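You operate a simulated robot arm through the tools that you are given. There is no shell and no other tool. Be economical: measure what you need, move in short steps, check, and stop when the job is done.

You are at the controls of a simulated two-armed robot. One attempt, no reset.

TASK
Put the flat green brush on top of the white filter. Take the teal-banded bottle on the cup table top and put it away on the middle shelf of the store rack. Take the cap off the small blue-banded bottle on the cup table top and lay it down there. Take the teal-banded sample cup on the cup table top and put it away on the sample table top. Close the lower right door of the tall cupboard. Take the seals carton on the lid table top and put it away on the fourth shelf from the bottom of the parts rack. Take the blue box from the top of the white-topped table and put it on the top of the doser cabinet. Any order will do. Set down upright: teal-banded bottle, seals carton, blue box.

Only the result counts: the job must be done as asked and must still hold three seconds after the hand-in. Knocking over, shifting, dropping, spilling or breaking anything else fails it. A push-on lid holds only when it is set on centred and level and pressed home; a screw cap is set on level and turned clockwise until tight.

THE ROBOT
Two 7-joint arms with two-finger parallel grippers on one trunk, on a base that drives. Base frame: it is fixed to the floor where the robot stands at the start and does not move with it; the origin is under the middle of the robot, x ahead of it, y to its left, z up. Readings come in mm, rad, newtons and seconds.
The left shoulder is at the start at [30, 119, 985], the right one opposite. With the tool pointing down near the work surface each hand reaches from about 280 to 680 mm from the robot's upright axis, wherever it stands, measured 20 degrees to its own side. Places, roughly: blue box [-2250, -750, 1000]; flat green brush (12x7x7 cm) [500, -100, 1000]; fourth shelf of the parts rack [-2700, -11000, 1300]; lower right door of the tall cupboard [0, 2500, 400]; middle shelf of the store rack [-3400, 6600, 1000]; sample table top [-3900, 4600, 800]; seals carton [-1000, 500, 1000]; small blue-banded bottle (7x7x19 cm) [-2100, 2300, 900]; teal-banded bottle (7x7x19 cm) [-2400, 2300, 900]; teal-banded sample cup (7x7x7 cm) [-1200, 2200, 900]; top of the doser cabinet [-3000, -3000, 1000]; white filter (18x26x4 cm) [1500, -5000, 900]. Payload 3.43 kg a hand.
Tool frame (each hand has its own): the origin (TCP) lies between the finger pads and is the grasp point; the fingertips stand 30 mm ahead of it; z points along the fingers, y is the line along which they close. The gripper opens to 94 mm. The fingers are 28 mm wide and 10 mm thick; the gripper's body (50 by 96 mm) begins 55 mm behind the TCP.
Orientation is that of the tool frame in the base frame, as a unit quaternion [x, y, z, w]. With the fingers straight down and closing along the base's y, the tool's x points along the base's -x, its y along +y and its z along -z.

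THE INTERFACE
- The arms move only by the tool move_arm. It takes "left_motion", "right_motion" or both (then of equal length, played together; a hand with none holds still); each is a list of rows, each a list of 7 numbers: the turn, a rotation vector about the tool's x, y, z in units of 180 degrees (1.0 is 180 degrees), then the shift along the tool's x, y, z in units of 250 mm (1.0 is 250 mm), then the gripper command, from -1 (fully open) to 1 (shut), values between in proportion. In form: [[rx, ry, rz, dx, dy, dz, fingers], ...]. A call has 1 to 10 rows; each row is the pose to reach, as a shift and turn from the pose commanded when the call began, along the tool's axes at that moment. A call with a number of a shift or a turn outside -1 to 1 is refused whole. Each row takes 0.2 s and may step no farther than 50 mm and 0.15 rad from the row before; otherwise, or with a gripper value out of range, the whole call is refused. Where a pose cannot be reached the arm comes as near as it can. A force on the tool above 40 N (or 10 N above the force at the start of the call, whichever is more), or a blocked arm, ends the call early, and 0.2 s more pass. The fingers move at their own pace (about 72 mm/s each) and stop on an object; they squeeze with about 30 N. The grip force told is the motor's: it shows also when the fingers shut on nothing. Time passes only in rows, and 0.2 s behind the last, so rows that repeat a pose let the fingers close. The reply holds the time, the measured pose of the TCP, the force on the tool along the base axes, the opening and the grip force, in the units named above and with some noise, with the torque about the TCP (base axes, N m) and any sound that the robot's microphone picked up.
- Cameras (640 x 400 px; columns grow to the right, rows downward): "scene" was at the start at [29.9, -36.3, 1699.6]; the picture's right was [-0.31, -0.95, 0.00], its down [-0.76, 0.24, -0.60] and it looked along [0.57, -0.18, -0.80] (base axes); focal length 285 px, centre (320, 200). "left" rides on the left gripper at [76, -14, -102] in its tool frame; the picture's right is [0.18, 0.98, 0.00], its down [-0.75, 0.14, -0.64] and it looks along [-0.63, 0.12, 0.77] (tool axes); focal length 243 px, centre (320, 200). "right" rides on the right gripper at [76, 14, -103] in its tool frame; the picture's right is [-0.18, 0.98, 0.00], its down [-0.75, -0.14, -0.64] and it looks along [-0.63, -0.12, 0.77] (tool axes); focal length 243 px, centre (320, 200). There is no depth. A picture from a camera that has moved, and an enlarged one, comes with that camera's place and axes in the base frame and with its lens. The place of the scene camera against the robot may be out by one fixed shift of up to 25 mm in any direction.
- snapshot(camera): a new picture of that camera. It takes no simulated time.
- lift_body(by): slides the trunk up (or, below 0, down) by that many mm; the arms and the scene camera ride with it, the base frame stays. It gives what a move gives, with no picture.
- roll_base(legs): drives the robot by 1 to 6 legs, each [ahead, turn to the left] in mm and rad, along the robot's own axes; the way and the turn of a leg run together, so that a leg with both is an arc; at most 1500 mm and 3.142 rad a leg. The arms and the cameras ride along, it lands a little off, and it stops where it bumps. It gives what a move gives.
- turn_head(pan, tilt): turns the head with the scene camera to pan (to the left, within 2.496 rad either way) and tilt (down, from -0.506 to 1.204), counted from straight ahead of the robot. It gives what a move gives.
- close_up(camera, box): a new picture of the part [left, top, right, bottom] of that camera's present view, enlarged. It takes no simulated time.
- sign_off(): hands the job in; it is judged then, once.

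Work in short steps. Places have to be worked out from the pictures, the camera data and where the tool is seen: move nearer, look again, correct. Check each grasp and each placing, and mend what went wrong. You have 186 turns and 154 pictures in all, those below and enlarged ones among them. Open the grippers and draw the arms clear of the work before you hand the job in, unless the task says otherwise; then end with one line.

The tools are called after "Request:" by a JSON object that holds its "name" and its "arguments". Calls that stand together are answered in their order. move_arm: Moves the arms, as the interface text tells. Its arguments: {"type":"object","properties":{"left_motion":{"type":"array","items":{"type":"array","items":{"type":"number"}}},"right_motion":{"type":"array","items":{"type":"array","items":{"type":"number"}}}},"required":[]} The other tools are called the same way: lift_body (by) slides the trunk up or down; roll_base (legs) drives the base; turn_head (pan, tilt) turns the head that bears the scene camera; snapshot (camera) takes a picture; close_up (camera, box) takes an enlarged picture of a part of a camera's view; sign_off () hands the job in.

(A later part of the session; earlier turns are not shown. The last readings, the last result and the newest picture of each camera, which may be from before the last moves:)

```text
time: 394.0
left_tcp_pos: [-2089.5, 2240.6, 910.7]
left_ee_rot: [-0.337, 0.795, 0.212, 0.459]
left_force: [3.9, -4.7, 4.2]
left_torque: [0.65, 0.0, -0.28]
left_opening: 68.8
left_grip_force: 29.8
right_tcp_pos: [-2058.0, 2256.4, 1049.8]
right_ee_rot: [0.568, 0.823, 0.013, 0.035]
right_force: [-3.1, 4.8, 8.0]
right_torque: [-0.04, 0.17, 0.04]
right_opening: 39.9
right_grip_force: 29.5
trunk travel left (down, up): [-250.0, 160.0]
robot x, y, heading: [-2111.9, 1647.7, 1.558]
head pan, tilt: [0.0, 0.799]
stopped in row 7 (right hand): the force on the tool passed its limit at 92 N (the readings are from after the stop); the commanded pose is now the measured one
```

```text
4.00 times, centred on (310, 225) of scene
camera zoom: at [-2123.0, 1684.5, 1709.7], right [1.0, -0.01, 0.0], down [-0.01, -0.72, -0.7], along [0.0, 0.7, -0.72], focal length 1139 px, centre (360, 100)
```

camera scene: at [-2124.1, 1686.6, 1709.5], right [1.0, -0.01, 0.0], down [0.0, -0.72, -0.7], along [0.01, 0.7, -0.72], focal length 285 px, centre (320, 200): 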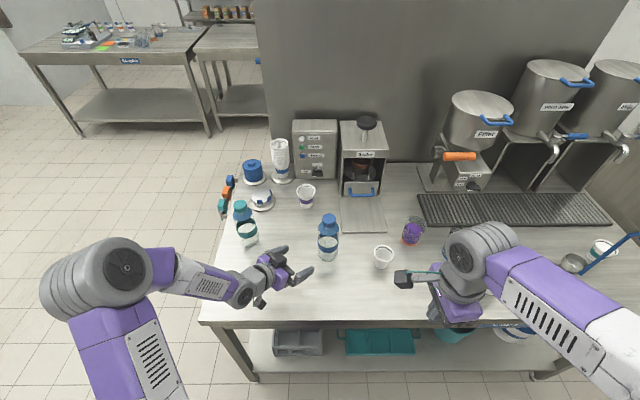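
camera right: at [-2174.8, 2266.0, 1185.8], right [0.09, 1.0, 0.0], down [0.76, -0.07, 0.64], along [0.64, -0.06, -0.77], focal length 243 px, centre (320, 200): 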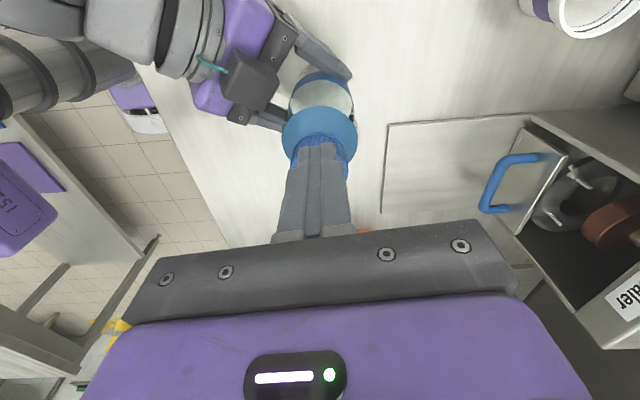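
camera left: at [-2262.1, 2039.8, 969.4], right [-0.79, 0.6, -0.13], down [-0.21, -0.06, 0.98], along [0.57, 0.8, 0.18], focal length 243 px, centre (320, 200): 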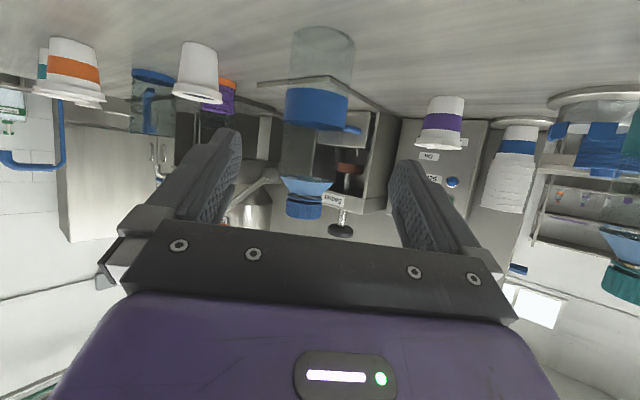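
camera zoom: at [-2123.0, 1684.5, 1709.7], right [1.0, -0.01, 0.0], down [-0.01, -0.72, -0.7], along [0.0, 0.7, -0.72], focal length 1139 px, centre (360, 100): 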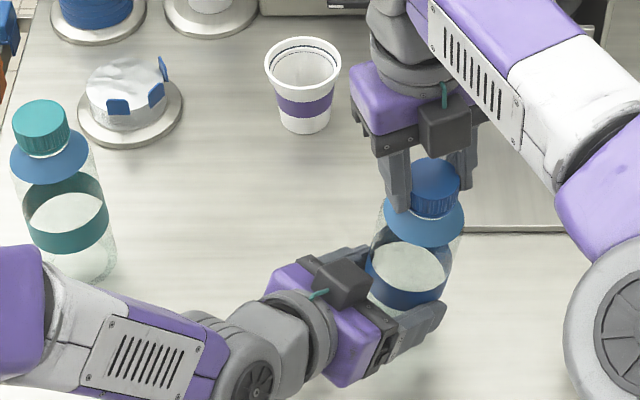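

The wrist hit its limit and nudged the bottle over a little; both hands still hold. I'll bring the right hand back to centre and level.

Request:
{"name": "move_arm", "arguments": {"right_motion": [[0.01, 0.007, 0.01, 0.01, -0.025, -0.004, 1], [0.0195, 0.0137, 0.02, 0.02, -0.05, -0.008, 1], [0.0195, 0.0137, 0.03, 0.028, -0.075, -0.012, 1]]}}

Request:
{"name": "close_up", "arguments": {"camera": "scene", "box": [250, 175, 370, 275]}}

```text
time: 394.8
left_tcp_pos: [-2094.2, 2240.7, 909.1]
left_ee_rot: [-0.342, 0.794, 0.213, 0.455]
left_force: [-8.0, -6.1, -0.3]
left_torque: [0.59, -0.12, -0.02]
left_opening: 66.1
left_grip_force: 30.2
right_tcp_pos: [-2076.4, 2256.5, 1048.3]
right_ee_rot: [0.607, 0.795, 0.002, 0.003]
right_force: [6.9, 4.3, 3.8]
right_torque: [-0.06, -0.76, 0.07]
right_opening: 39.3
right_grip_force: 29.9
trunk travel left (down, up): [-250.0, 160.0]
robot x, y, heading: [-2113.2, 1650.5, 1.563]
head pan, tilt: [0.0, 0.799]
```

```text
4.00 times, centred on (310, 225) of scene
camera zoom: at [-2123.8, 1685.0, 1709.5], right [1.0, -0.01, 0.0], down [0.0, -0.72, -0.7], along [0.0, 0.7, -0.72], focal length 1139 px, centre (360, 100)
```

zoom: 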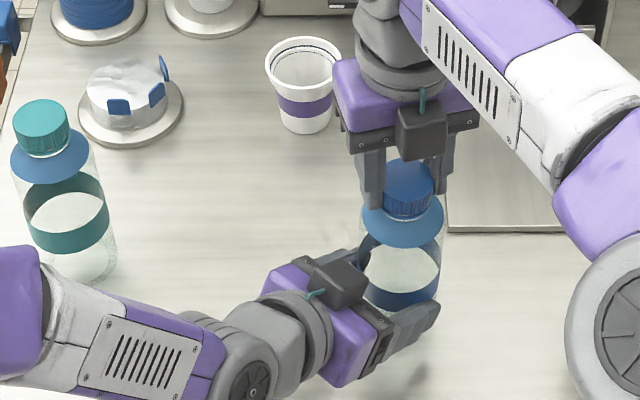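

The bottle is upright again. A gentle 12 mm lift will tell whether the cap is free.

Request:
{"name": "move_arm", "arguments": {"right_motion": [[0, 0, 0, 0, 0, -0.016, 1], [0, 0, 0, 0, 0, -0.032, 1], [0, 0, 0, 0, 0, -0.048, 1]]}}

Request:
{"name": "close_up", "arguments": {"camera": "scene", "box": [250, 175, 370, 275]}}

```text
time: 395.6
left_tcp_pos: [-2090.0, 2243.6, 912.9]
left_ee_rot: [-0.337, 0.793, 0.214, 0.46]
left_force: [-2.6, -0.9, 22.0]
left_torque: [0.24, -0.42, 0.04]
left_opening: 66.5
left_grip_force: 30.2
right_tcp_pos: [-2078.5, 2256.4, 1059.3]
right_ee_rot: [0.605, 0.796, -0.001, 0.004]
right_force: [2.9, 1.5, -22.0]
right_torque: [0.23, -0.34, -0.01]
right_opening: 39.2
right_grip_force: 30.4
trunk travel left (down, up): [-250.0, 160.0]
robot x, y, heading: [-2112.8, 1649.4, 1.556]
head pan, tilt: [0.0, 0.799]
```

```text
4.00 times, centred on (310, 225) of scene
camera zoom: at [-2123.5, 1685.8, 1709.5], right [1.0, -0.01, 0.0], down [-0.01, -0.72, -0.7], along [0.0, 0.7, -0.72], focal length 1139 px, centre (360, 100)
```

zoom: 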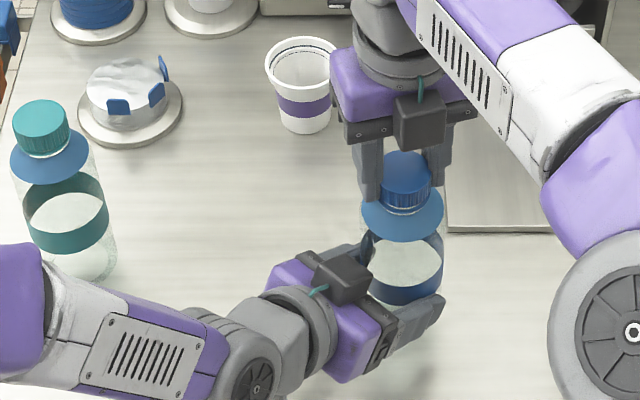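

The cap is still threaded, though it has risen. I'll settle back down, release the cap, and rewind the wrist for another round.

Request:
{"name": "move_arm", "arguments": {"right_motion": [[0, 0, 0, 0, 0, 0.02, 1], [0, 0, 0, 0, 0, 0.044, 1], [0, 0, 0, 0, 0, 0.044, 0.2], [0, 0, 0, 0, 0, 0.044, -0.4], [0, 0, 0.0475, 0, 0, 0.044, -0.4], [0, 0, 0.095, 0, 0, 0.044, -0.4], [0, 0, 0.1425, 0, 0, 0.044, -0.4], [0, 0, 0.19, 0, 0, 0.044, -0.4], [0, 0, 0.2375, 0, 0, 0.044, -0.4], [0, 0, 0.285, 0, 0, 0.044, -0.4]]}}

Request:
{"name": "close_up", "arguments": {"camera": "scene", "box": [250, 175, 370, 275]}}

```text
time: 397.8
left_tcp_pos: [-2090.7, 2240.4, 909.7]
left_ee_rot: [-0.339, 0.794, 0.212, 0.457]
left_force: [-0.1, -0.6, -1.6]
left_torque: [0.0, 0.04, -0.01]
left_opening: 65.8
left_grip_force: 29.7
right_tcp_pos: [-2078.1, 2256.6, 1050.0]
right_ee_rot: [0.892, 0.453, 0.001, 0.001]
right_force: [-0.7, -0.1, 0.6]
right_torque: [0.02, 0.01, -0.04]
right_opening: 65.7
right_grip_force: 0.0
trunk travel left (down, up): [-250.0, 160.0]
robot x, y, heading: [-2114.4, 1649.4, 1.564]
head pan, tilt: [0.0, 0.799]
```

```text
4.00 times, centred on (310, 225) of scene
camera zoom: at [-2123.6, 1685.7, 1709.5], right [1.0, -0.01, 0.0], down [-0.01, -0.72, -0.7], along [0.0, 0.7, -0.72], focal length 1139 px, centre (360, 100)
```

zoom: 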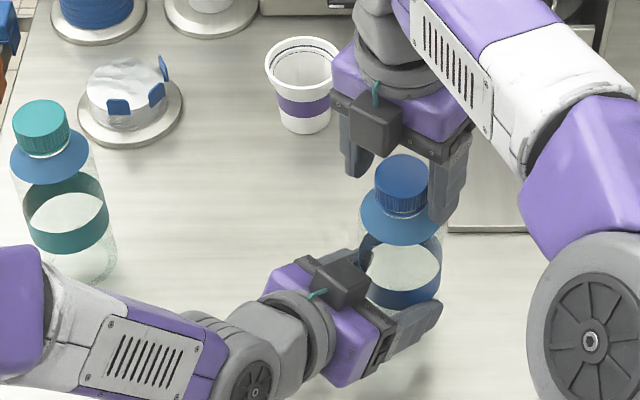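

The cap sits centred between the open fingers. Continuing the rewind, about 170° more.

Request:
{"name": "move_arm", "arguments": {"right_motion": [[0, 0, 0.0475, 0, 0, 0, -0.4], [0, 0, 0.095, 0, 0, 0, -0.4], [0, 0, 0.1425, 0, 0, 0, -0.4], [0, 0, 0.19, 0, 0, 0, -0.4], [0, 0, 0.2375, 0, 0, 0, -0.4], [0, 0, 0.285, 0, 0, 0, -0.4], [0, 0, 0.3325, 0, 0, 0, -0.4], [0, 0, 0.38, 0, 0, 0, -0.4], [0, 0, 0.4275, 0, 0, 0, -0.4], [0, 0, 0.475, 0, 0, 0, -0.4]]}}

Request:
{"name": "move_arm", "arguments": {"right_motion": [[0, 0, 0.0475, 0, 0, 0, -0.4], [0, 0, 0.095, 0, 0, 0, -0.4], [0, 0, 0.1425, 0, 0, 0, -0.4], [0, 0, 0.19, 0, 0, 0, -0.4], [0, 0, 0.2375, 0, 0, 0, -0.4], [0, 0, 0.285, 0, 0, 0, -0.4], [0, 0, 0.3325, 0, 0, 0, -0.4], [0, 0, 0.38, 0, 0, 0, -0.4], [0, 0, 0.4275, 0, 0, 0, 0], [0, 0, 0.475, 0, 0, 0, 1]]}}

Request:
{"name": "move_arm", "arguments": {"right_motion": [[0, 0, 0, 0, 0, 0, 1], [0, 0, -0.0475, 0, 0, -0.001, 1], [0, 0, -0.095, 0, 0, -0.002, 1], [0, 0, -0.1425, 0, 0, -0.003, 1], [0, 0, -0.19, 0, 0, -0.004, 1], [0, 0, -0.2375, 0, 0, -0.005, 1], [0, 0, -0.285, 0, 0, -0.006, 1], [0, 0, -0.3325, 0, 0, -0.007, 1], [0, 0, -0.38, 0, 0, -0.008, 1], [0, 0, -0.4275, 0, 0, -0.009, 1]]}}

```text
time: 400.0
left_tcp_pos: [-2090.6, 2241.4, 908.4]
left_ee_rot: [-0.34, 0.794, 0.213, 0.458]
left_force: [-1.0, -0.2, -1.1]
left_torque: [0.01, 0.01, 0.0]
left_opening: 65.8
left_grip_force: 30.0
right_tcp_pos: [-2077.6, 2257.9, 1050.1]
right_ee_rot: [0.962, -0.273, 0.001, 0.001]
right_force: [0.3, 0.0, 0.3]
right_torque: [0.0, -0.01, 0.0]
right_opening: 65.7
right_grip_force: 0.1
trunk travel left (down, up): [-250.0, 160.0]
robot x, y, heading: [-2112.6, 1649.2, 1.565]
head pan, tilt: [0.0, 0.799]
```

```text
time: 402.2
left_tcp_pos: [-2092.9, 2241.5, 909.3]
left_ee_rot: [-0.341, 0.794, 0.213, 0.457]
left_force: [-5.9, -1.3, -1.2]
left_torque: [0.07, -0.91, 0.06]
left_opening: 65.7
left_grip_force: 30.3
right_tcp_pos: [-2076.0, 2256.5, 1051.3]
right_ee_rot: [-0.521, 0.853, -0.002, 0.001]
right_force: [6.5, 1.2, -0.8]
right_torque: [0.01, -0.06, 0.01]
right_opening: 42.3
right_grip_force: 30.0
trunk travel left (down, up): [-250.0, 160.0]
robot x, y, heading: [-2114.5, 1650.9, 1.562]
head pan, tilt: [0.0, 0.799]
```

```text
time: 404.4
left_tcp_pos: [-2090.3, 2240.2, 909.6]
left_ee_rot: [-0.339, 0.794, 0.212, 0.457]
left_force: [7.2, 2.6, 0.8]
left_torque: [-0.28, 0.86, 0.05]
left_opening: 65.8
left_grip_force: 30.0
right_tcp_pos: [-2078.0, 2257.3, 1052.8]
right_ee_rot: [0.94, -0.341, 0.002, 0.001]
right_force: [-6.3, -2.2, -0.5]
right_torque: [0.0, 0.05, -0.14]
right_opening: 41.7
right_grip_force: 30.3
trunk travel left (down, up): [-250.0, 160.0]
robot x, y, heading: [-2117.7, 1648.9, 1.56]
head pan, tilt: [0.0, 0.799]
```

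It's turning smoothly, about 345° in total. Another 86°, then a lift test.

Request:
{"name": "move_arm", "arguments": {"right_motion": [[0, 0, -0.0475, 0, 0, -0.001, 1], [0, 0, -0.095, 0, 0, -0.002, 1], [0, 0, -0.1425, 0, 0, -0.003, 1], [0, 0, -0.19, 0, 0, -0.004, 1], [0, 0, -0.2375, 0, 0, -0.005, 1], [0, 0, -0.285, 0, 0, -0.006, 1], [0, 0, -0.3325, 0, 0, -0.007, 1], [0, 0, -0.38, 0, 0, -0.008, 1], [0, 0, -0.4275, 0, 0, -0.009, 1], [0, 0, -0.475, 0, 0, -0.01, 1]]}}

Request:
{"name": "move_arm", "arguments": {"right_motion": [[0, 0, 0, 0, 0, -0.016, 1], [0, 0, 0, 0, 0, -0.032, 1], [0, 0, 0, 0, 0, -0.048, 1]]}}

Request:
{"name": "close_up", "arguments": {"camera": "scene", "box": [250, 175, 370, 275]}}

```text
time: 406.6
left_tcp_pos: [-2091.7, 2242.8, 910.0]
left_ee_rot: [-0.34, 0.794, 0.212, 0.458]
left_force: [-3.5, 7.5, -0.7]
left_torque: [-1.0, -0.41, 0.28]
left_opening: 66.0
left_grip_force: 30.6
right_tcp_pos: [-2075.6, 2256.3, 1053.5]
right_ee_rot: [0.922, 0.387, 0.002, 0.003]
right_force: [2.3, -7.8, -0.5]
right_torque: [-0.1, -0.03, -0.1]
right_opening: 41.1
right_grip_force: 30.1
trunk travel left (down, up): [-250.0, 160.0]
robot x, y, heading: [-2114.6, 1651.7, 1.563]
head pan, tilt: [0.0, 0.799]
```

```text
time: 407.4
left_tcp_pos: [-2090.9, 2240.8, 908.7]
left_ee_rot: [-0.339, 0.795, 0.212, 0.457]
left_force: [-1.8, 2.3, 0.4]
left_torque: [-0.24, -0.38, 0.1]
left_opening: 66.1
left_grip_force: 29.2
right_tcp_pos: [-2078.3, 2257.6, 1066.8]
right_ee_rot: [0.922, 0.388, 0.001, 0.002]
right_force: [2.1, -2.0, -2.1]
right_torque: [-0.02, -0.08, -0.03]
right_opening: 41.4
right_grip_force: 29.7
trunk travel left (down, up): [-250.0, 160.0]
robot x, y, heading: [-2111.7, 1649.8, 1.566]
head pan, tilt: [0.0, 0.799]
```

```text
4.00 times, centred on (310, 225) of scene
camera zoom: at [-2123.5, 1685.7, 1709.6], right [1.0, -0.01, 0.0], down [-0.01, -0.72, -0.7], along [0.0, 0.7, -0.72], focal length 1139 px, centre (360, 100)
```

zoom: 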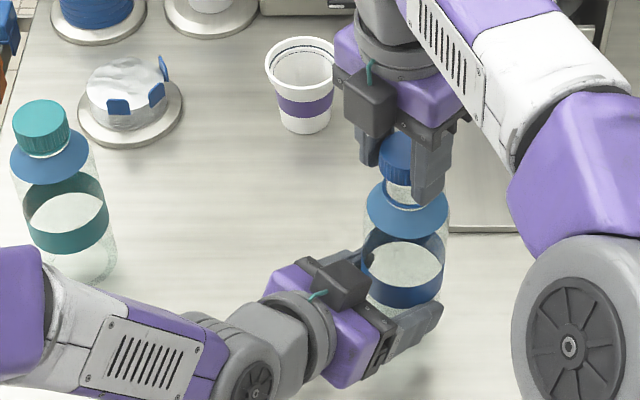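

The cap is free: only 2 N, and the neck is visible. I'll lift it clear.

Request:
{"name": "move_arm", "arguments": {"right_motion": [[0, 0, 0, 0, 0, -0.06, 1], [0, 0, 0, 0, 0, -0.12, 1], [0, 0, 0, 0, 0, -0.18, 1]]}}

Request:
{"name": "snapshot", "arguments": {"camera": "scene"}}

```text
time: 408.2
left_tcp_pos: [-2091.1, 2240.2, 908.8]
left_ee_rot: [-0.34, 0.794, 0.213, 0.457]
left_force: [0.7, -0.4, 0.1]
left_torque: [-0.01, -0.01, -0.01]
left_opening: 66.0
left_grip_force: 29.9
right_tcp_pos: [-2078.0, 2257.4, 1111.5]
right_ee_rot: [0.922, 0.387, 0.0, 0.001]
right_force: [-0.4, -0.3, 0.1]
right_torque: [0.01, -0.03, 0.03]
right_opening: 41.2
right_grip_force: 30.1
trunk travel left (down, up): [-250.0, 160.0]
robot x, y, heading: [-2112.9, 1651.2, 1.56]
head pan, tilt: [0.0, 0.799]
```

```text
49 pictures are left
camera scene: at [-2123.8, 1685.9, 1709.5], right [1.0, -0.01, 0.0], down [0.0, -0.72, -0.7], along [0.01, 0.7, -0.72], focal length 285 px, centre (320, 200)
```

scene: 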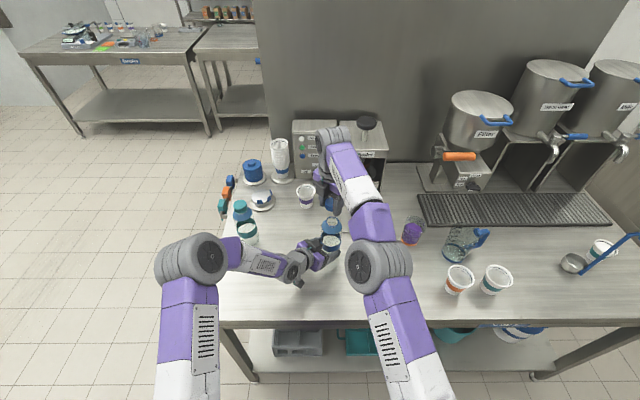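

The cap is off. I'll carry it to a free spot near the front of the table at about (-1990,2075) and lower it.

Request:
{"name": "move_arm", "arguments": {"right_motion": [[0, 0, 0, -0.055, 0.152, 0, 1], [0, 0, 0, -0.11, 0.304, 0, 1], [0, 0, 0, -0.164, 0.456, 0, 1], [0, 0, 0, -0.218, 0.608, 0, 1], [0, 0, 0, -0.273, 0.761, 0, 1], [0, 0, 0, -0.273, 0.761, 0.18, 1], [0, 0, 0, -0.273, 0.761, 0.36, 1], [0, 0, 0, -0.273, 0.761, 0.54, 1]]}}

Request:
{"name": "snapshot", "arguments": {"camera": "scene"}}

```text
time: 410.0
left_tcp_pos: [-2091.3, 2241.3, 907.9]
left_ee_rot: [-0.34, 0.794, 0.212, 0.457]
left_force: [0.0, -0.2, 0.1]
left_torque: [0.0, 0.02, -0.03]
left_opening: 65.7
left_grip_force: 29.8
right_tcp_pos: [-1989.2, 2074.7, 976.9]
right_ee_rot: [0.922, 0.387, 0.001, 0.001]
right_force: [0.5, 0.1, 0.1]
right_torque: [-0.01, 0.01, -0.01]
right_opening: 41.2
right_grip_force: 30.0
trunk travel left (down, up): [-250.0, 160.0]
robot x, y, heading: [-2111.3, 1653.4, 1.558]
head pan, tilt: [0.0, 0.799]
```

```text
48 pictures are left
camera scene: at [-2123.5, 1687.2, 1709.5], right [1.0, -0.01, 0.0], down [-0.01, -0.72, -0.7], along [0.0, 0.7, -0.72], focal length 285 px, centre (320, 200)
```

scene: 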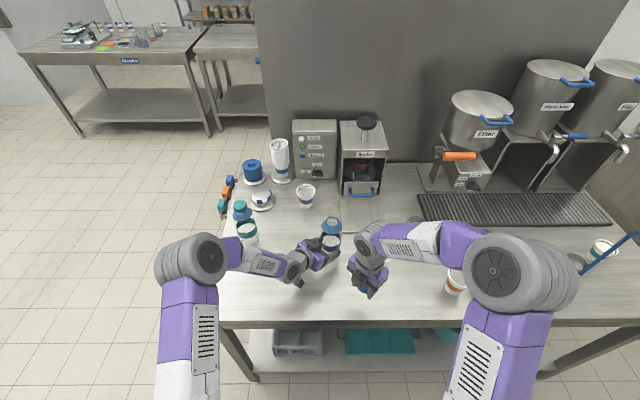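

The spot is clear of the plain cup. Lowering to the table.

Request:
{"name": "move_arm", "arguments": {"right_motion": [[0, 0, 0, 0, 0, 0.15, 1], [0, 0, 0, 0, 0, 0.24, 1], [0, 0, 0, 0, 0, 0.27, 1], [0, 0, 0, 0, 0, 0.3, 1], [0, 0, 0, 0, 0, 0.32, 1], [0, 0, 0, 0, 0, 0.34, 1], [0, 0, 0, 0, 0, 0.36, 1], [0, 0, 0, 0, 0, 0.38, 1]]}}

```text
time: 411.8
left_tcp_pos: [-2089.5, 2241.2, 909.6]
left_ee_rot: [-0.339, 0.794, 0.212, 0.458]
left_force: [-0.1, 0.8, -0.9]
left_torque: [-0.02, 0.0, 0.03]
left_opening: 65.9
left_grip_force: 29.6
right_tcp_pos: [-1988.9, 2074.9, 882.8]
right_ee_rot: [0.922, 0.387, 0.001, 0.002]
right_force: [0.1, -0.1, -0.2]
right_torque: [0.03, -0.03, -0.02]
right_opening: 41.5
right_grip_force: 29.6
trunk travel left (down, up): [-250.0, 160.0]
robot x, y, heading: [-2115.1, 1650.8, 1.563]
head pan, tilt: [0.0, 0.799]
```

Still no contact at 883, so I'll continue in 4 mm steps.

Request:
{"name": "move_arm", "arguments": {"right_motion": [[0, 0, 0, 0, 0, 0.016, 1], [0, 0, 0, 0, 0, 0.032, 1], [0, 0, 0, 0, 0, 0.048, 1], [0, 0, 0, 0, 0, 0.064, 1], [0, 0, 0, 0, 0, 0.08, 1]]}}

```text
time: 412.4
left_tcp_pos: [-2091.1, 2239.5, 910.8]
left_ee_rot: [-0.339, 0.794, 0.212, 0.457]
left_force: [0.1, -0.6, 0.3]
left_torque: [0.02, 0.0, -0.03]
left_opening: 66.1
left_grip_force: 29.3
right_tcp_pos: [-1987.9, 2074.5, 879.9]
right_ee_rot: [0.922, 0.386, 0.003, -0.001]
right_force: [2.3, -9.7, 20.8]
right_torque: [-0.18, 0.47, 0.13]
right_opening: 41.2
right_grip_force: 30.0
trunk travel left (down, up): [-250.0, 160.0]
robot x, y, heading: [-2108.2, 1650.0, 1.563]
head pan, tilt: [0.0, 0.799]
stopped in row 2 (right hand): the force on the tool passed its limit at 48 N (the readings are from after the stop); the commanded pose is now the measured one
```

There's table contact. I'll release the cap and lift the right hand away.

Request:
{"name": "move_arm", "arguments": {"right_motion": [[0, 0, 0, 0, 0, -0.008, 0.3], [0, 0, 0, 0, 0, -0.008, -0.3], [0, 0, 0, 0, 0, -0.008, -0.3], [0, 0, 0, 0, 0, -0.15, -0.3], [0, 0, 0, 0, 0, -0.33, -0.3], [0, 0, 0, 0, 0, -0.51, -0.3], [0, 0, 0, 0, 0, -0.69, -0.3], [0, 0, 0, 0, 0, -0.87, -0.3]]}}

Request:
{"name": "snapshot", "arguments": {"camera": "right"}}

Request:
{"name": "close_up", "arguments": {"camera": "scene", "box": [260, 200, 440, 320]}}

```text
time: 414.2
left_tcp_pos: [-2091.1, 2241.0, 909.9]
left_ee_rot: [-0.339, 0.794, 0.212, 0.457]
left_force: [0.3, 0.2, -0.4]
left_torque: [-0.01, 0.01, 0.0]
left_opening: 66.0
left_grip_force: 30.5
right_tcp_pos: [-1988.6, 2075.4, 1096.0]
right_ee_rot: [0.922, 0.386, 0.003, -0.001]
right_force: [-0.2, -0.4, 1.0]
right_torque: [0.01, 0.01, -0.01]
right_opening: 61.2
right_grip_force: 0.1
trunk travel left (down, up): [-250.0, 160.0]
robot x, y, heading: [-2112.0, 1651.0, 1.56]
head pan, tilt: [0.0, 0.799]
```

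```text
47 pictures are left
camera right: at [-1926.3, 2119.3, 1199.5], right [0.57, -0.82, 0.0], down [-0.63, -0.44, 0.64], along [-0.52, -0.36, -0.77], focal length 243 px, centre (320, 200)
```

right: 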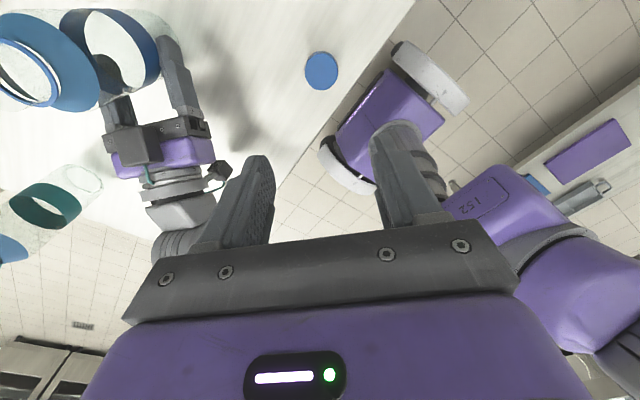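

```text
3.33 times, centred on (350, 260) of scene
camera zoom: at [-2123.5, 1685.0, 1709.6], right [1.0, -0.01, 0.0], down [-0.01, -0.72, -0.7], along [0.01, 0.7, -0.72], focal length 950 px, centre (220, 0)
```

zoom: 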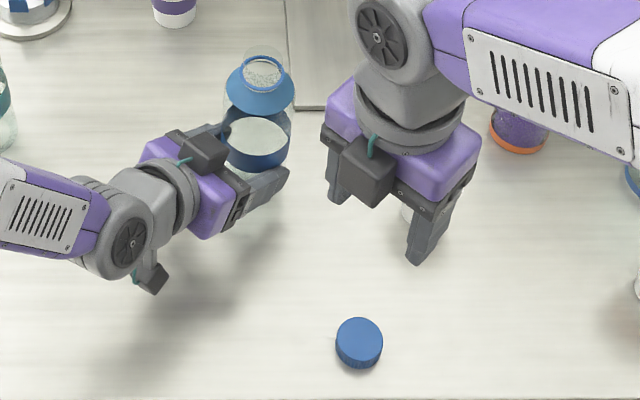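

The cap lies flat on the table. Now I'll release the bottle with the left hand and back straight out.

Request:
{"name": "move_arm", "arguments": {"left_motion": [[0, 0, 0, 0, 0, 0, 0.3], [0, 0, 0, 0, 0, 0, -0.3], [0, 0, 0, 0, 0, 0, -1], [0, 0, 0, 0, 0, 0, -1], [0, 0, 0, 0, 0, -0.15, -1], [0, 0, 0, 0, 0, -0.32, -1], [0, 0, 0, 0, 0, -0.5, -1], [0, 0, 0, 0, 0, -0.64, -1]]}}

Request:
{"name": "snapshot", "arguments": {"camera": "left"}}

```text
time: 416.0
left_tcp_pos: [-2183.0, 2136.0, 990.7]
left_ee_rot: [-0.34, 0.794, 0.213, 0.457]
left_force: [-0.2, 0.1, 0.0]
left_torque: [-0.01, 0.03, 0.0]
left_opening: 94.2
left_grip_force: 0.1
right_tcp_pos: [-1990.4, 2074.1, 1095.4]
right_ee_rot: [0.922, 0.386, 0.003, -0.002]
right_force: [0.4, -0.4, 0.0]
right_torque: [0.01, -0.01, -0.01]
right_opening: 61.1
right_grip_force: 0.0
trunk travel left (down, up): [-250.0, 160.0]
robot x, y, heading: [-2109.8, 1647.9, 1.563]
head pan, tilt: [0.0, 0.799]
```

```text
45 pictures are left
camera left: at [-2260.0, 2034.4, 973.1], right [-0.79, 0.6, -0.13], down [-0.21, -0.06, 0.98], along [0.58, 0.79, 0.18], focal length 243 px, centre (320, 200)
```

left: 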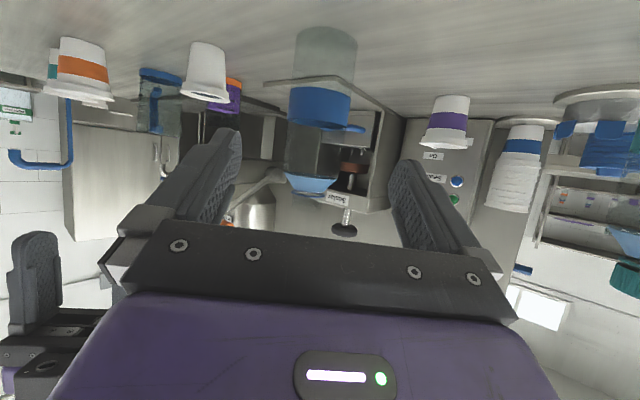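

The small bottle stands open and upright. Next is the teal-banded bottle near (-2370,2302): I'll swing the left hand to a standoff facing it.

Request:
{"name": "move_arm", "arguments": {"left_motion": [[-0.0353, 0.0011, -0.0199, 0.004, 0.084, -0.053, -1], [-0.0705, 0.0022, -0.0398, 0.008, 0.168, -0.106, -1], [-0.1058, 0.0033, -0.0597, 0.012, 0.252, -0.159, -1], [-0.141, 0.0044, -0.0797, 0.017, 0.335, -0.211, -1], [-0.1763, 0.0055, -0.0996, 0.021, 0.419, -0.264, -1], [-0.2115, 0.0066, -0.1195, 0.025, 0.503, -0.317, -1], [-0.2468, 0.0077, -0.1394, 0.029, 0.587, -0.37, -1]]}}

Request:
{"name": "snapshot", "arguments": {"camera": "left"}}

```text
time: 417.6
left_tcp_pos: [-2348.1, 2174.1, 1032.2]
left_ee_rot: [0.649, -0.569, -0.389, -0.32]
left_force: [-0.2, -0.9, 0.0]
left_torque: [0.01, 0.0, 0.01]
left_opening: 94.2
left_grip_force: 0.0
right_tcp_pos: [-1989.0, 2076.0, 1095.7]
right_ee_rot: [0.922, 0.387, 0.003, 0.0]
right_force: [0.8, 0.2, 0.8]
right_torque: [0.0, -0.02, 0.01]
right_opening: 61.2
right_grip_force: 0.1
trunk travel left (down, up): [-250.0, 160.0]
robot x, y, heading: [-2110.7, 1647.4, 1.562]
head pan, tilt: [0.0, 0.799]
```

```text
44 pictures are left
camera left: at [-2316.2, 2051.2, 1015.5], right [-0.96, -0.23, -0.13], down [-0.09, -0.2, 0.98], along [-0.25, 0.95, 0.18], focal length 243 px, centre (320, 200)
```

left: 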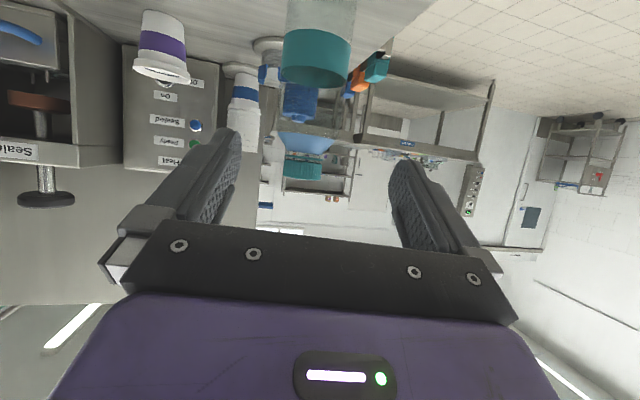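

The bottle axis is at (-2359,2303). I'll shift right 9 mm, advance about 148 mm and close.

Request:
{"name": "move_arm", "arguments": {"left_motion": [[0, 0, 0, 0, -0.038, 0.08, -1], [0, 0, 0, 0, -0.038, 0.22, -1], [0, 0, 0, 0, -0.038, 0.36, -1], [0, 0, 0, 0, -0.038, 0.5, -1], [0, 0, 0, 0, -0.038, 0.594, -1], [0, 0, 0, 0, -0.038, 0.594, 0], [0, 0, 0, 0, -0.038, 0.594, 1], [0, 0, 0, 0, -0.038, 0.594, 1]]}}

Request:
{"name": "close_up", "arguments": {"camera": "scene", "box": [180, 170, 360, 290]}}

```text
time: 419.4
left_tcp_pos: [-2357.8, 2303.4, 958.1]
left_ee_rot: [0.648, -0.571, -0.389, -0.321]
left_force: [-0.1, -0.2, 0.0]
left_torque: [0.01, -0.01, 0.02]
left_opening: 68.5
left_grip_force: 30.0
right_tcp_pos: [-1989.7, 2074.6, 1095.9]
right_ee_rot: [0.922, 0.387, 0.003, -0.001]
right_force: [0.4, -0.2, 0.0]
right_torque: [0.01, 0.0, -0.01]
right_opening: 61.2
right_grip_force: 0.0
trunk travel left (down, up): [-250.0, 160.0]
robot x, y, heading: [-2113.0, 1646.6, 1.567]
head pan, tilt: [0.0, 0.799]
```

```text
3.33 times, centred on (270, 230) of scene
camera zoom: at [-2123.4, 1685.6, 1709.6], right [1.0, -0.01, 0.0], down [-0.01, -0.72, -0.7], along [0.01, 0.7, -0.72], focal length 950 px, centre (487, 100)
```

zoom: 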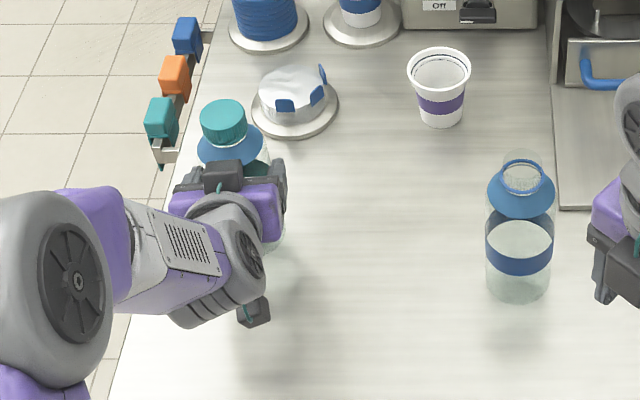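

Gripped at 68.5 mm. Lifting straight up.

Request:
{"name": "move_arm", "arguments": {"left_motion": [[0, 0, 0, -0.07, 0, -0.04, 1], [0, 0, 0, -0.2, 0, -0.113, 1], [0, 0, 0, -0.35, 0, -0.198, 1], [0, 0, 0, -0.5, 0, -0.283, 1], [0, 0, 0, -0.62, 0, -0.35, 1]]}}

Request:
{"name": "snapshot", "arguments": {"camera": "scene"}}

```text
time: 420.6
left_tcp_pos: [-2353.8, 2304.6, 1135.9]
left_ee_rot: [0.648, -0.571, -0.388, -0.322]
left_force: [0.0, 0.8, -0.5]
left_torque: [-0.02, 0.01, -0.02]
left_opening: 68.7
left_grip_force: 30.3
right_tcp_pos: [-1989.2, 2073.5, 1096.8]
right_ee_rot: [0.922, 0.386, 0.002, 0.0]
right_force: [0.8, 0.4, 1.1]
right_torque: [-0.01, 0.02, 0.02]
right_opening: 61.1
right_grip_force: 0.0
trunk travel left (down, up): [-250.0, 160.0]
robot x, y, heading: [-2112.1, 1645.7, 1.565]
head pan, tilt: [0.0, 0.799]
```

```text
42 pictures are left
camera scene: at [-2122.9, 1685.1, 1709.6], right [1.0, -0.01, 0.0], down [-0.01, -0.72, -0.7], along [0.0, 0.7, -0.72], focal length 285 px, centre (320, 200)
```

scene: 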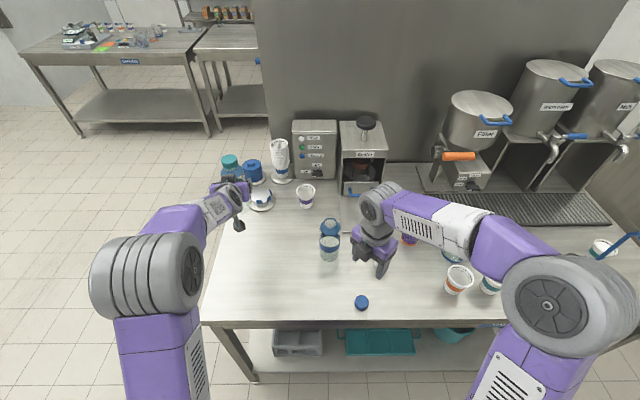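

The bottle is held and clear. I'll retract it with a bit more height, then go to the sample cup.

Request:
{"name": "move_arm", "arguments": {"left_motion": [[0, 0, 0, 0.049, 0, -0.168, 1], [0, 0, 0, 0.097, 0, -0.336, 1], [0, 0, 0, 0.146, 0, -0.503, 1], [0, 0, 0, 0.194, 0, -0.671, 1]], "right_motion": [[0, 0, 0, 0, 0, -0.1, -0.3], [0, 0, 0, 0, 0, -0.2, -1], [0, 0, 0, 0, 0, -0.3, -1], [0, 0, 0, 0, 0, -0.3, -1]]}}

Request:
{"name": "roll_base", "arguments": {"legs": [[-150, 0], [0, -1.571], [734, 0], [0, 1.571], [140, 0]]}}

Request:
{"name": "turn_head", "arguments": {"pan": -0.2, "tilt": 0.8}}

Request:
{"name": "snapshot", "arguments": {"camera": "scene"}}

```text
time: 421.6
left_tcp_pos: [-2331.0, 2135.3, 1174.5]
left_ee_rot: [0.65, -0.57, -0.387, -0.32]
left_force: [-0.5, -1.0, -1.3]
left_torque: [0.0, 0.03, -0.02]
left_opening: 67.8
left_grip_force: 29.8
right_tcp_pos: [-1991.0, 2073.8, 1170.7]
right_ee_rot: [0.922, 0.386, 0.004, -0.001]
right_force: [-0.7, -0.3, 0.4]
right_torque: [0.03, -0.01, 0.0]
right_opening: 94.2
right_grip_force: 0.1
trunk travel left (down, up): [-250.0, 160.0]
robot x, y, heading: [-2113.1, 1650.2, 1.563]
head pan, tilt: [0.0, 0.799]
```

```text
time: 435.1
left_tcp_pos: [-1597.4, 2125.3, 1175.3]
left_ee_rot: [0.649, -0.57, -0.388, -0.32]
left_force: [0.5, 0.2, -0.7]
left_torque: [-0.01, 0.01, -0.01]
left_opening: 66.3
left_grip_force: 30.2
right_tcp_pos: [-1259.2, 2065.3, 1170.0]
right_ee_rot: [0.921, 0.389, 0.002, 0.0]
right_force: [0.6, 0.6, -0.8]
right_torque: [0.03, 0.01, 0.0]
right_opening: 93.9
right_grip_force: 0.0
trunk travel left (down, up): [-250.0, 160.0]
robot x, y, heading: [-1379.0, 1642.6, 1.567]
head pan, tilt: [0.0, 0.799]
```

```text
time: 435.8
left_tcp_pos: [-1597.2, 2125.9, 1174.7]
left_ee_rot: [0.649, -0.569, -0.389, -0.32]
left_force: [-0.5, 0.4, 0.0]
left_torque: [-0.03, 0.02, 0.0]
left_opening: 66.3
left_grip_force: 30.3
right_tcp_pos: [-1258.4, 2065.3, 1170.4]
right_ee_rot: [0.921, 0.389, 0.002, -0.001]
right_force: [-0.2, -0.6, -0.1]
right_torque: [0.01, 0.05, -0.01]
right_opening: 93.8
right_grip_force: 0.1
trunk travel left (down, up): [-250.0, 160.0]
robot x, y, heading: [-1380.8, 1639.5, 1.572]
head pan, tilt: [-0.201, 0.799]
```

```text
41 pictures are left
camera scene: at [-1374.3, 1673.7, 1709.6], right [0.98, -0.2, 0.0], down [-0.15, -0.7, -0.7], along [0.14, 0.68, -0.72], focal length 285 px, centre (320, 200)
```

scene: 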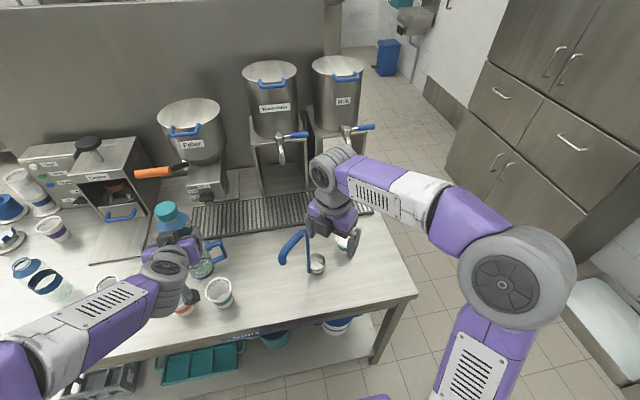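

I'll move the right hand above the sample cup, estimated near (-1170,2218), and look down.

Request:
{"name": "move_arm", "arguments": {"right_motion": [[0, 0, 0, 0.135, -0.033, 0, -1], [0, 0, 0, 0.27, -0.066, 0.05, -1], [0, 0, 0, 0.405, -0.1, 0.15, -1], [0, 0, 0, 0.54, -0.133, 0.25, -1], [0, 0, 0, 0.675, -0.166, 0.36, -1]]}}

Request:
{"name": "snapshot", "arguments": {"camera": "right"}}

Request:
{"name": "close_up", "arguments": {"camera": "scene", "box": [270, 190, 410, 290]}}

```text
time: 437.0
left_tcp_pos: [-1596.8, 2127.1, 1174.6]
left_ee_rot: [0.649, -0.57, -0.388, -0.32]
left_force: [-0.3, 0.6, -0.4]
left_torque: [0.01, 0.03, 0.01]
left_opening: 65.9
left_grip_force: 30.2
right_tcp_pos: [-1170.0, 2216.4, 1079.6]
right_ee_rot: [0.922, 0.388, 0.002, -0.001]
right_force: [0.3, 0.6, 0.1]
right_torque: [-0.04, -0.01, 0.01]
right_opening: 93.8
right_grip_force: 0.1
trunk travel left (down, up): [-250.0, 160.0]
robot x, y, heading: [-1381.0, 1638.5, 1.569]
head pan, tilt: [-0.201, 0.799]
```

```text
40 pictures are left
camera right: at [-1106.4, 2261.5, 1183.4], right [0.58, -0.82, 0.0], down [-0.63, -0.44, 0.64], along [-0.52, -0.37, -0.77], focal length 243 px, centre (320, 200)
```

right: 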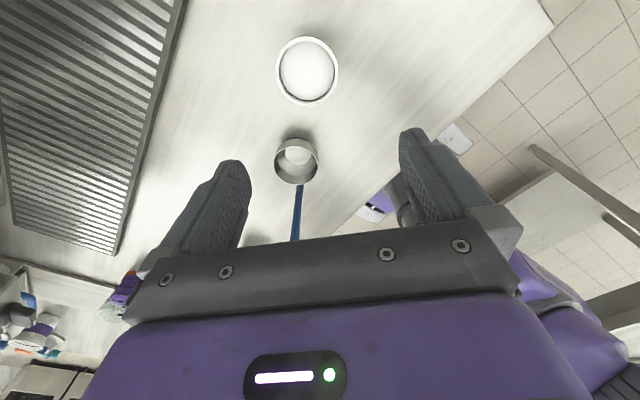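

```text
4.00 times, centred on (340, 240) of scene
camera zoom: at [-1373.8, 1675.8, 1709.5], right [0.98, -0.2, 0.0], down [-0.15, -0.7, -0.7], along [0.14, 0.68, -0.72], focal length 1139 px, centre (240, 40)
```

zoom: 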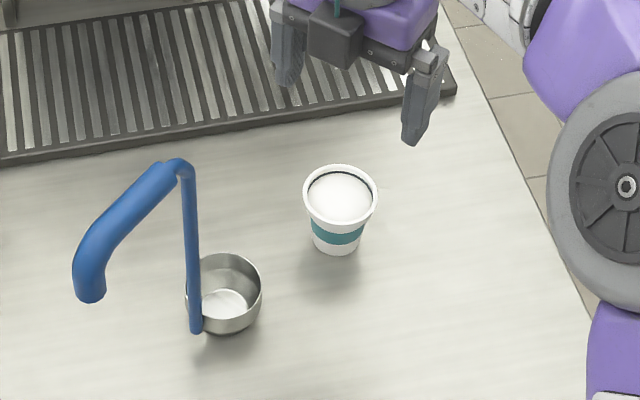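

The cup rim is at ≈(-1160,2238,915). I'll align and lower to z≈975 to verify before straddling it.

Request:
{"name": "move_arm", "arguments": {"right_motion": [[0, 0, 0, 0.091, -0.033, 0.1, -1], [0, 0, 0, 0.091, -0.033, 0.26, -1], [0, 0, 0, 0.091, -0.033, 0.42, -1]]}}

Request:
{"name": "snapshot", "arguments": {"camera": "right"}}

```text
time: 437.8
left_tcp_pos: [-1596.8, 2125.9, 1174.1]
left_ee_rot: [0.649, -0.571, -0.388, -0.32]
left_force: [-0.3, 0.3, -1.0]
left_torque: [-0.01, 0.03, -0.04]
left_opening: 66.4
left_grip_force: 30.2
right_tcp_pos: [-1158.1, 2241.2, 974.6]
right_ee_rot: [0.922, 0.388, 0.003, 0.0]
right_force: [0.2, 1.5, 0.1]
right_torque: [0.01, 0.02, 0.03]
right_opening: 94.3
right_grip_force: 0.0
trunk travel left (down, up): [-250.0, 160.0]
robot x, y, heading: [-1379.0, 1641.7, 1.567]
head pan, tilt: [-0.201, 0.799]
```

```text
38 pictures are left
camera right: at [-1096.0, 2285.0, 1077.9], right [0.57, -0.82, 0.0], down [-0.63, -0.44, 0.64], along [-0.52, -0.37, -0.77], focal length 243 px, centre (320, 200)
```

right: 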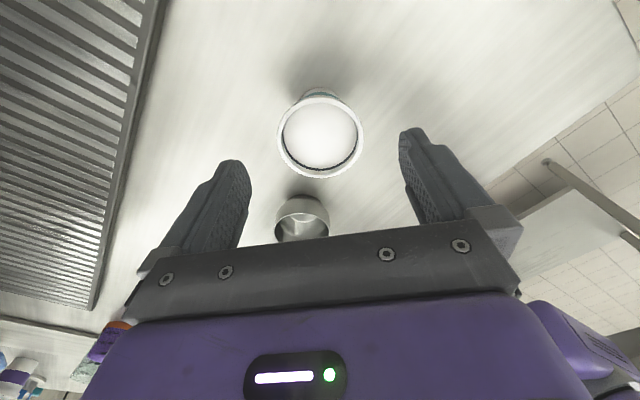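

The cup is exactly under the hand, rim at z≈912. I'll lower to z≈905 and close gently.

Request:
{"name": "move_arm", "arguments": {"right_motion": [[0, 0, 0, 0, 0, 0.1, -1], [0, 0, 0, 0, 0, 0.2, -1], [0, 0, 0, 0, 0, 0.278, -1], [0, 0, 0, 0, 0, 0.278, -0.3], [0, 0, 0, 0, 0, 0.278, 0.1], [0, 0, 0, 0, 0, 0.278, 0.35], [0, 0, 0, 0, 0, 0.278, 0.35]]}}

```text
time: 439.4
left_tcp_pos: [-1596.2, 2126.4, 1174.9]
left_ee_rot: [0.649, -0.571, -0.388, -0.321]
left_force: [0.5, 0.2, -0.5]
left_torque: [-0.03, -0.01, 0.0]
left_opening: 65.9
left_grip_force: 30.2
right_tcp_pos: [-1159.5, 2238.1, 905.8]
right_ee_rot: [0.921, 0.389, 0.002, 0.0]
right_force: [0.0, -0.3, -0.1]
right_torque: [-0.01, 0.03, 0.01]
right_opening: 64.8
right_grip_force: 29.5
trunk travel left (down, up): [-250.0, 160.0]
robot x, y, heading: [-1379.5, 1636.5, 1.567]
head pan, tilt: [-0.201, 0.799]
```

Gripped at 65 mm. I'll lift slowly and smoothly, since it's full.

Request:
{"name": "move_arm", "arguments": {"right_motion": [[0, 0, 0, 0, 0, -0.02, 0.35], [0, 0, 0, 0, 0, -0.06, 0.35], [0, 0, 0, 0, 0, -0.12, 0.35], [0, 0, 0, 0, 0, -0.19, 0.35], [0, 0, 0, 0, 0, -0.26, 0.35], [0, 0, 0, 0, 0, -0.33, 0.35], [0, 0, 0, 0, 0, -0.4, 0.35], [0, 0, 0, 0, 0, -0.46, 0.35], [0, 0, 0, 0, 0, -0.5, 0.35], [0, 0, 0, 0, 0, -0.52, 0.35]]}}

Request:
{"name": "snapshot", "arguments": {"camera": "right"}}

```text
time: 441.6
left_tcp_pos: [-1597.2, 2126.9, 1175.1]
left_ee_rot: [0.65, -0.57, -0.389, -0.32]
left_force: [0.4, 0.1, 0.3]
left_torque: [-0.03, 0.01, -0.03]
left_opening: 65.9
left_grip_force: 30.2
right_tcp_pos: [-1159.7, 2238.0, 1037.0]
right_ee_rot: [0.922, 0.388, 0.002, -0.001]
right_force: [-0.7, -0.4, -2.0]
right_torque: [-0.01, 0.0, -0.01]
right_opening: 64.7
right_grip_force: 29.5
trunk travel left (down, up): [-250.0, 160.0]
robot x, y, heading: [-1380.5, 1642.6, 1.566]
head pan, tilt: [-0.201, 0.799]
```

```text
37 pictures are left
camera right: at [-1095.9, 2282.3, 1140.1], right [0.57, -0.82, 0.0], down [-0.63, -0.44, 0.64], along [-0.52, -0.37, -0.77], focal length 243 px, centre (320, 200)
```

right: 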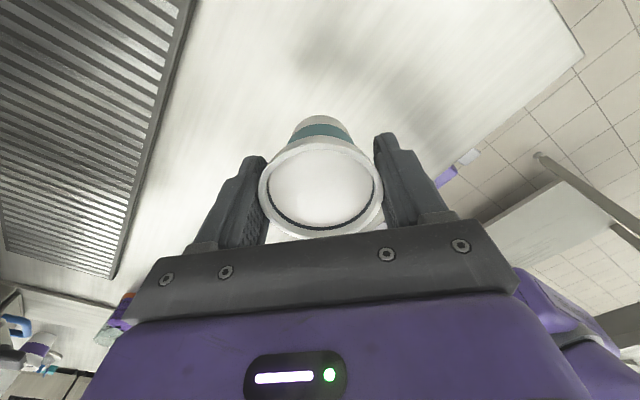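

The cup is level and held. I'll retract it slowly, then drive around the west end of the cup table toward the sample table.

Request:
{"name": "move_arm", "arguments": {"right_motion": [[0, 0, 0, -0.03, 0.03, -0.02, 0.35], [0, 0, 0, -0.09, 0.088, -0.05, 0.35], [0, 0, 0, -0.16, 0.156, -0.09, 0.35], [0, 0, 0, -0.24, 0.233, -0.12, 0.35], [0, 0, 0, -0.32, 0.311, -0.15, 0.35], [0, 0, 0, -0.4, 0.389, -0.18, 0.35], [0, 0, 0, -0.46, 0.447, -0.19, 0.35], [0, 0, 0, -0.5, 0.486, -0.2, 0.35], [0, 0, 0, -0.516, 0.502, -0.2, 0.35]]}}

Request:
{"name": "roll_base", "arguments": {"legs": [[-120, 0], [0, 1.571], [1500, 0], [0, -1.27]]}}

Request:
{"name": "turn_head", "arguments": {"pan": 0.1, "tilt": 0.45}}

Request:
{"name": "snapshot", "arguments": {"camera": "scene"}}

```text
time: 443.6
left_tcp_pos: [-1596.9, 2125.4, 1175.6]
left_ee_rot: [0.649, -0.57, -0.389, -0.32]
left_force: [0.2, -0.2, -0.3]
left_torque: [0.01, -0.01, 0.0]
left_opening: 65.7
left_grip_force: 29.9
right_tcp_pos: [-1159.9, 2057.9, 1085.7]
right_ee_rot: [0.921, 0.389, 0.002, -0.001]
right_force: [0.7, -0.1, -0.5]
right_torque: [0.0, -0.02, -0.04]
right_opening: 64.4
right_grip_force: 30.1
trunk travel left (down, up): [-250.0, 160.0]
robot x, y, heading: [-1380.5, 1636.6, 1.567]
head pan, tilt: [-0.201, 0.799]
```

```text
time: 458.8
left_tcp_pos: [-3241.6, 1930.9, 1174.3]
left_ee_rot: [0.731, -0.46, -0.435, -0.255]
left_force: [0.5, -0.8, -0.9]
left_torque: [0.0, 0.02, 0.0]
left_opening: 65.9
left_grip_force: 30.0
right_tcp_pos: [-2805.7, 2002.3, 1085.5]
right_ee_rot: [0.848, 0.53, 0.003, 0.0]
right_force: [-0.6, -0.1, -1.4]
right_torque: [0.03, 0.01, 0.04]
right_opening: 63.4
right_grip_force: 30.4
trunk travel left (down, up): [-250.0, 160.0]
robot x, y, heading: [-2880.1, 1538.9, 1.887]
head pan, tilt: [-0.201, 0.799]
```

```text
time: 459.6
left_tcp_pos: [-3241.4, 1930.7, 1174.5]
left_ee_rot: [0.732, -0.459, -0.435, -0.254]
left_force: [-0.3, 0.0, -0.7]
left_torque: [0.0, -0.01, -0.01]
left_opening: 66.0
left_grip_force: 29.9
right_tcp_pos: [-2805.3, 2001.8, 1086.1]
right_ee_rot: [0.848, 0.53, 0.003, 0.001]
right_force: [0.2, 0.4, -1.4]
right_torque: [-0.01, -0.02, 0.03]
right_opening: 63.4
right_grip_force: 29.9
trunk travel left (down, up): [-250.0, 160.0]
robot x, y, heading: [-2881.7, 1539.3, 1.887]
head pan, tilt: [0.099, 0.45]
```

```text
36 pictures are left
camera scene: at [-2921.1, 1578.2, 1739.9], right [0.92, 0.4, 0.0], down [0.18, -0.4, -0.9], along [-0.36, 0.82, -0.44], focal length 285 px, centre (320, 200)
```

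scene: 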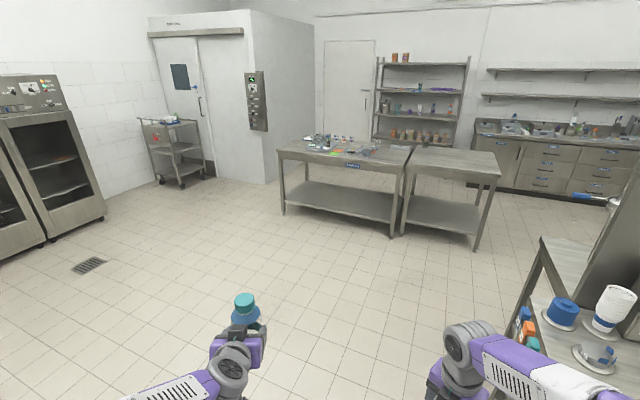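

The sample table and the store rack are both ahead. I'll zoom on the sample table for free space.

Request:
{"name": "close_up", "arguments": {"camera": "scene", "box": [260, 40, 520, 260]}}

```text
1.82 times, centred on (390, 150) of scene
camera zoom: at [-2921.1, 1578.2, 1739.9], right [0.92, 0.4, 0.0], down [0.18, -0.4, -0.9], along [-0.36, 0.82, -0.44], focal length 518 px, centre (193, 291)
```

zoom: 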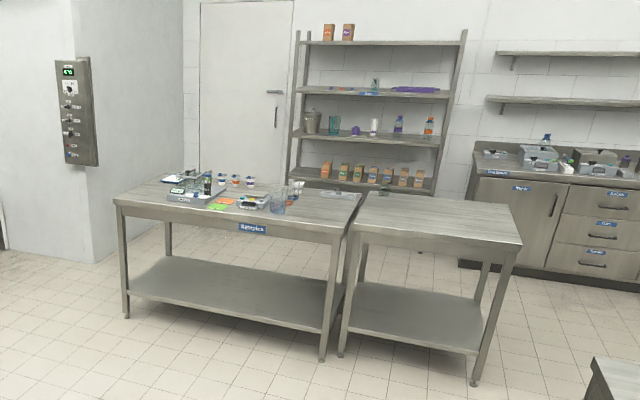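

The sample table spans x≈-4590..-3230, front y≈4255, top z≈800. Its front-right area near (-3400,4430) is free. Driving there.

Request:
{"name": "roll_base", "arguments": {"legs": [[0, -0.01], [1500, 0], [850, 0], [0, -0.306]]}}

Request:
{"name": "turn_head", "arguments": {"pan": -0.15, "tilt": 0.75}}

Request:
{"name": "snapshot", "arguments": {"camera": "scene"}}

```text
time: 472.5
left_tcp_pos: [-3806.8, 4263.1, 1174.9]
left_ee_rot: [0.648, -0.572, -0.388, -0.321]
left_force: [0.6, 0.1, -1.1]
left_torque: [-0.03, 0.01, 0.03]
left_opening: 65.7
left_grip_force: 29.7
right_tcp_pos: [-3370.6, 4191.9, 1087.1]
right_ee_rot: [0.923, 0.385, 0.003, -0.001]
right_force: [1.1, 0.0, -0.5]
right_torque: [-0.02, 0.0, 0.0]
right_opening: 63.5
right_grip_force: 29.9
trunk travel left (down, up): [-250.0, 160.0]
robot x, y, heading: [-3592.8, 3770.5, 1.562]
head pan, tilt: [0.099, 0.45]
```

```text
time: 473.3
left_tcp_pos: [-3807.2, 4263.2, 1176.1]
left_ee_rot: [0.647, -0.573, -0.387, -0.322]
left_force: [-1.0, 0.0, -0.5]
left_torque: [0.01, 0.02, 0.04]
left_opening: 66.0
left_grip_force: 30.0
right_tcp_pos: [-3370.6, 4192.9, 1085.6]
right_ee_rot: [0.922, 0.386, 0.004, -0.001]
right_force: [0.2, -0.4, -1.3]
right_torque: [-0.01, -0.01, 0.02]
right_opening: 63.5
right_grip_force: 30.0
trunk travel left (down, up): [-250.0, 160.0]
robot x, y, heading: [-3592.3, 3773.9, 1.561]
head pan, tilt: [-0.15, 0.75]
```

```text
34 pictures are left
camera scene: at [-3590.6, 3813.9, 1713.6], right [0.99, -0.16, 0.0], down [-0.11, -0.67, -0.73], along [0.12, 0.72, -0.68], focal length 285 px, centre (320, 200)
```

scene: 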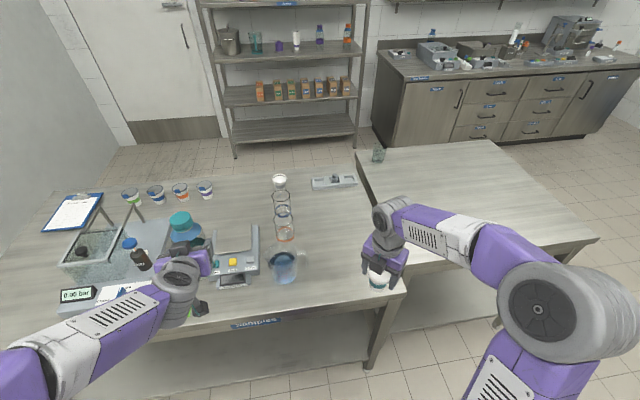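

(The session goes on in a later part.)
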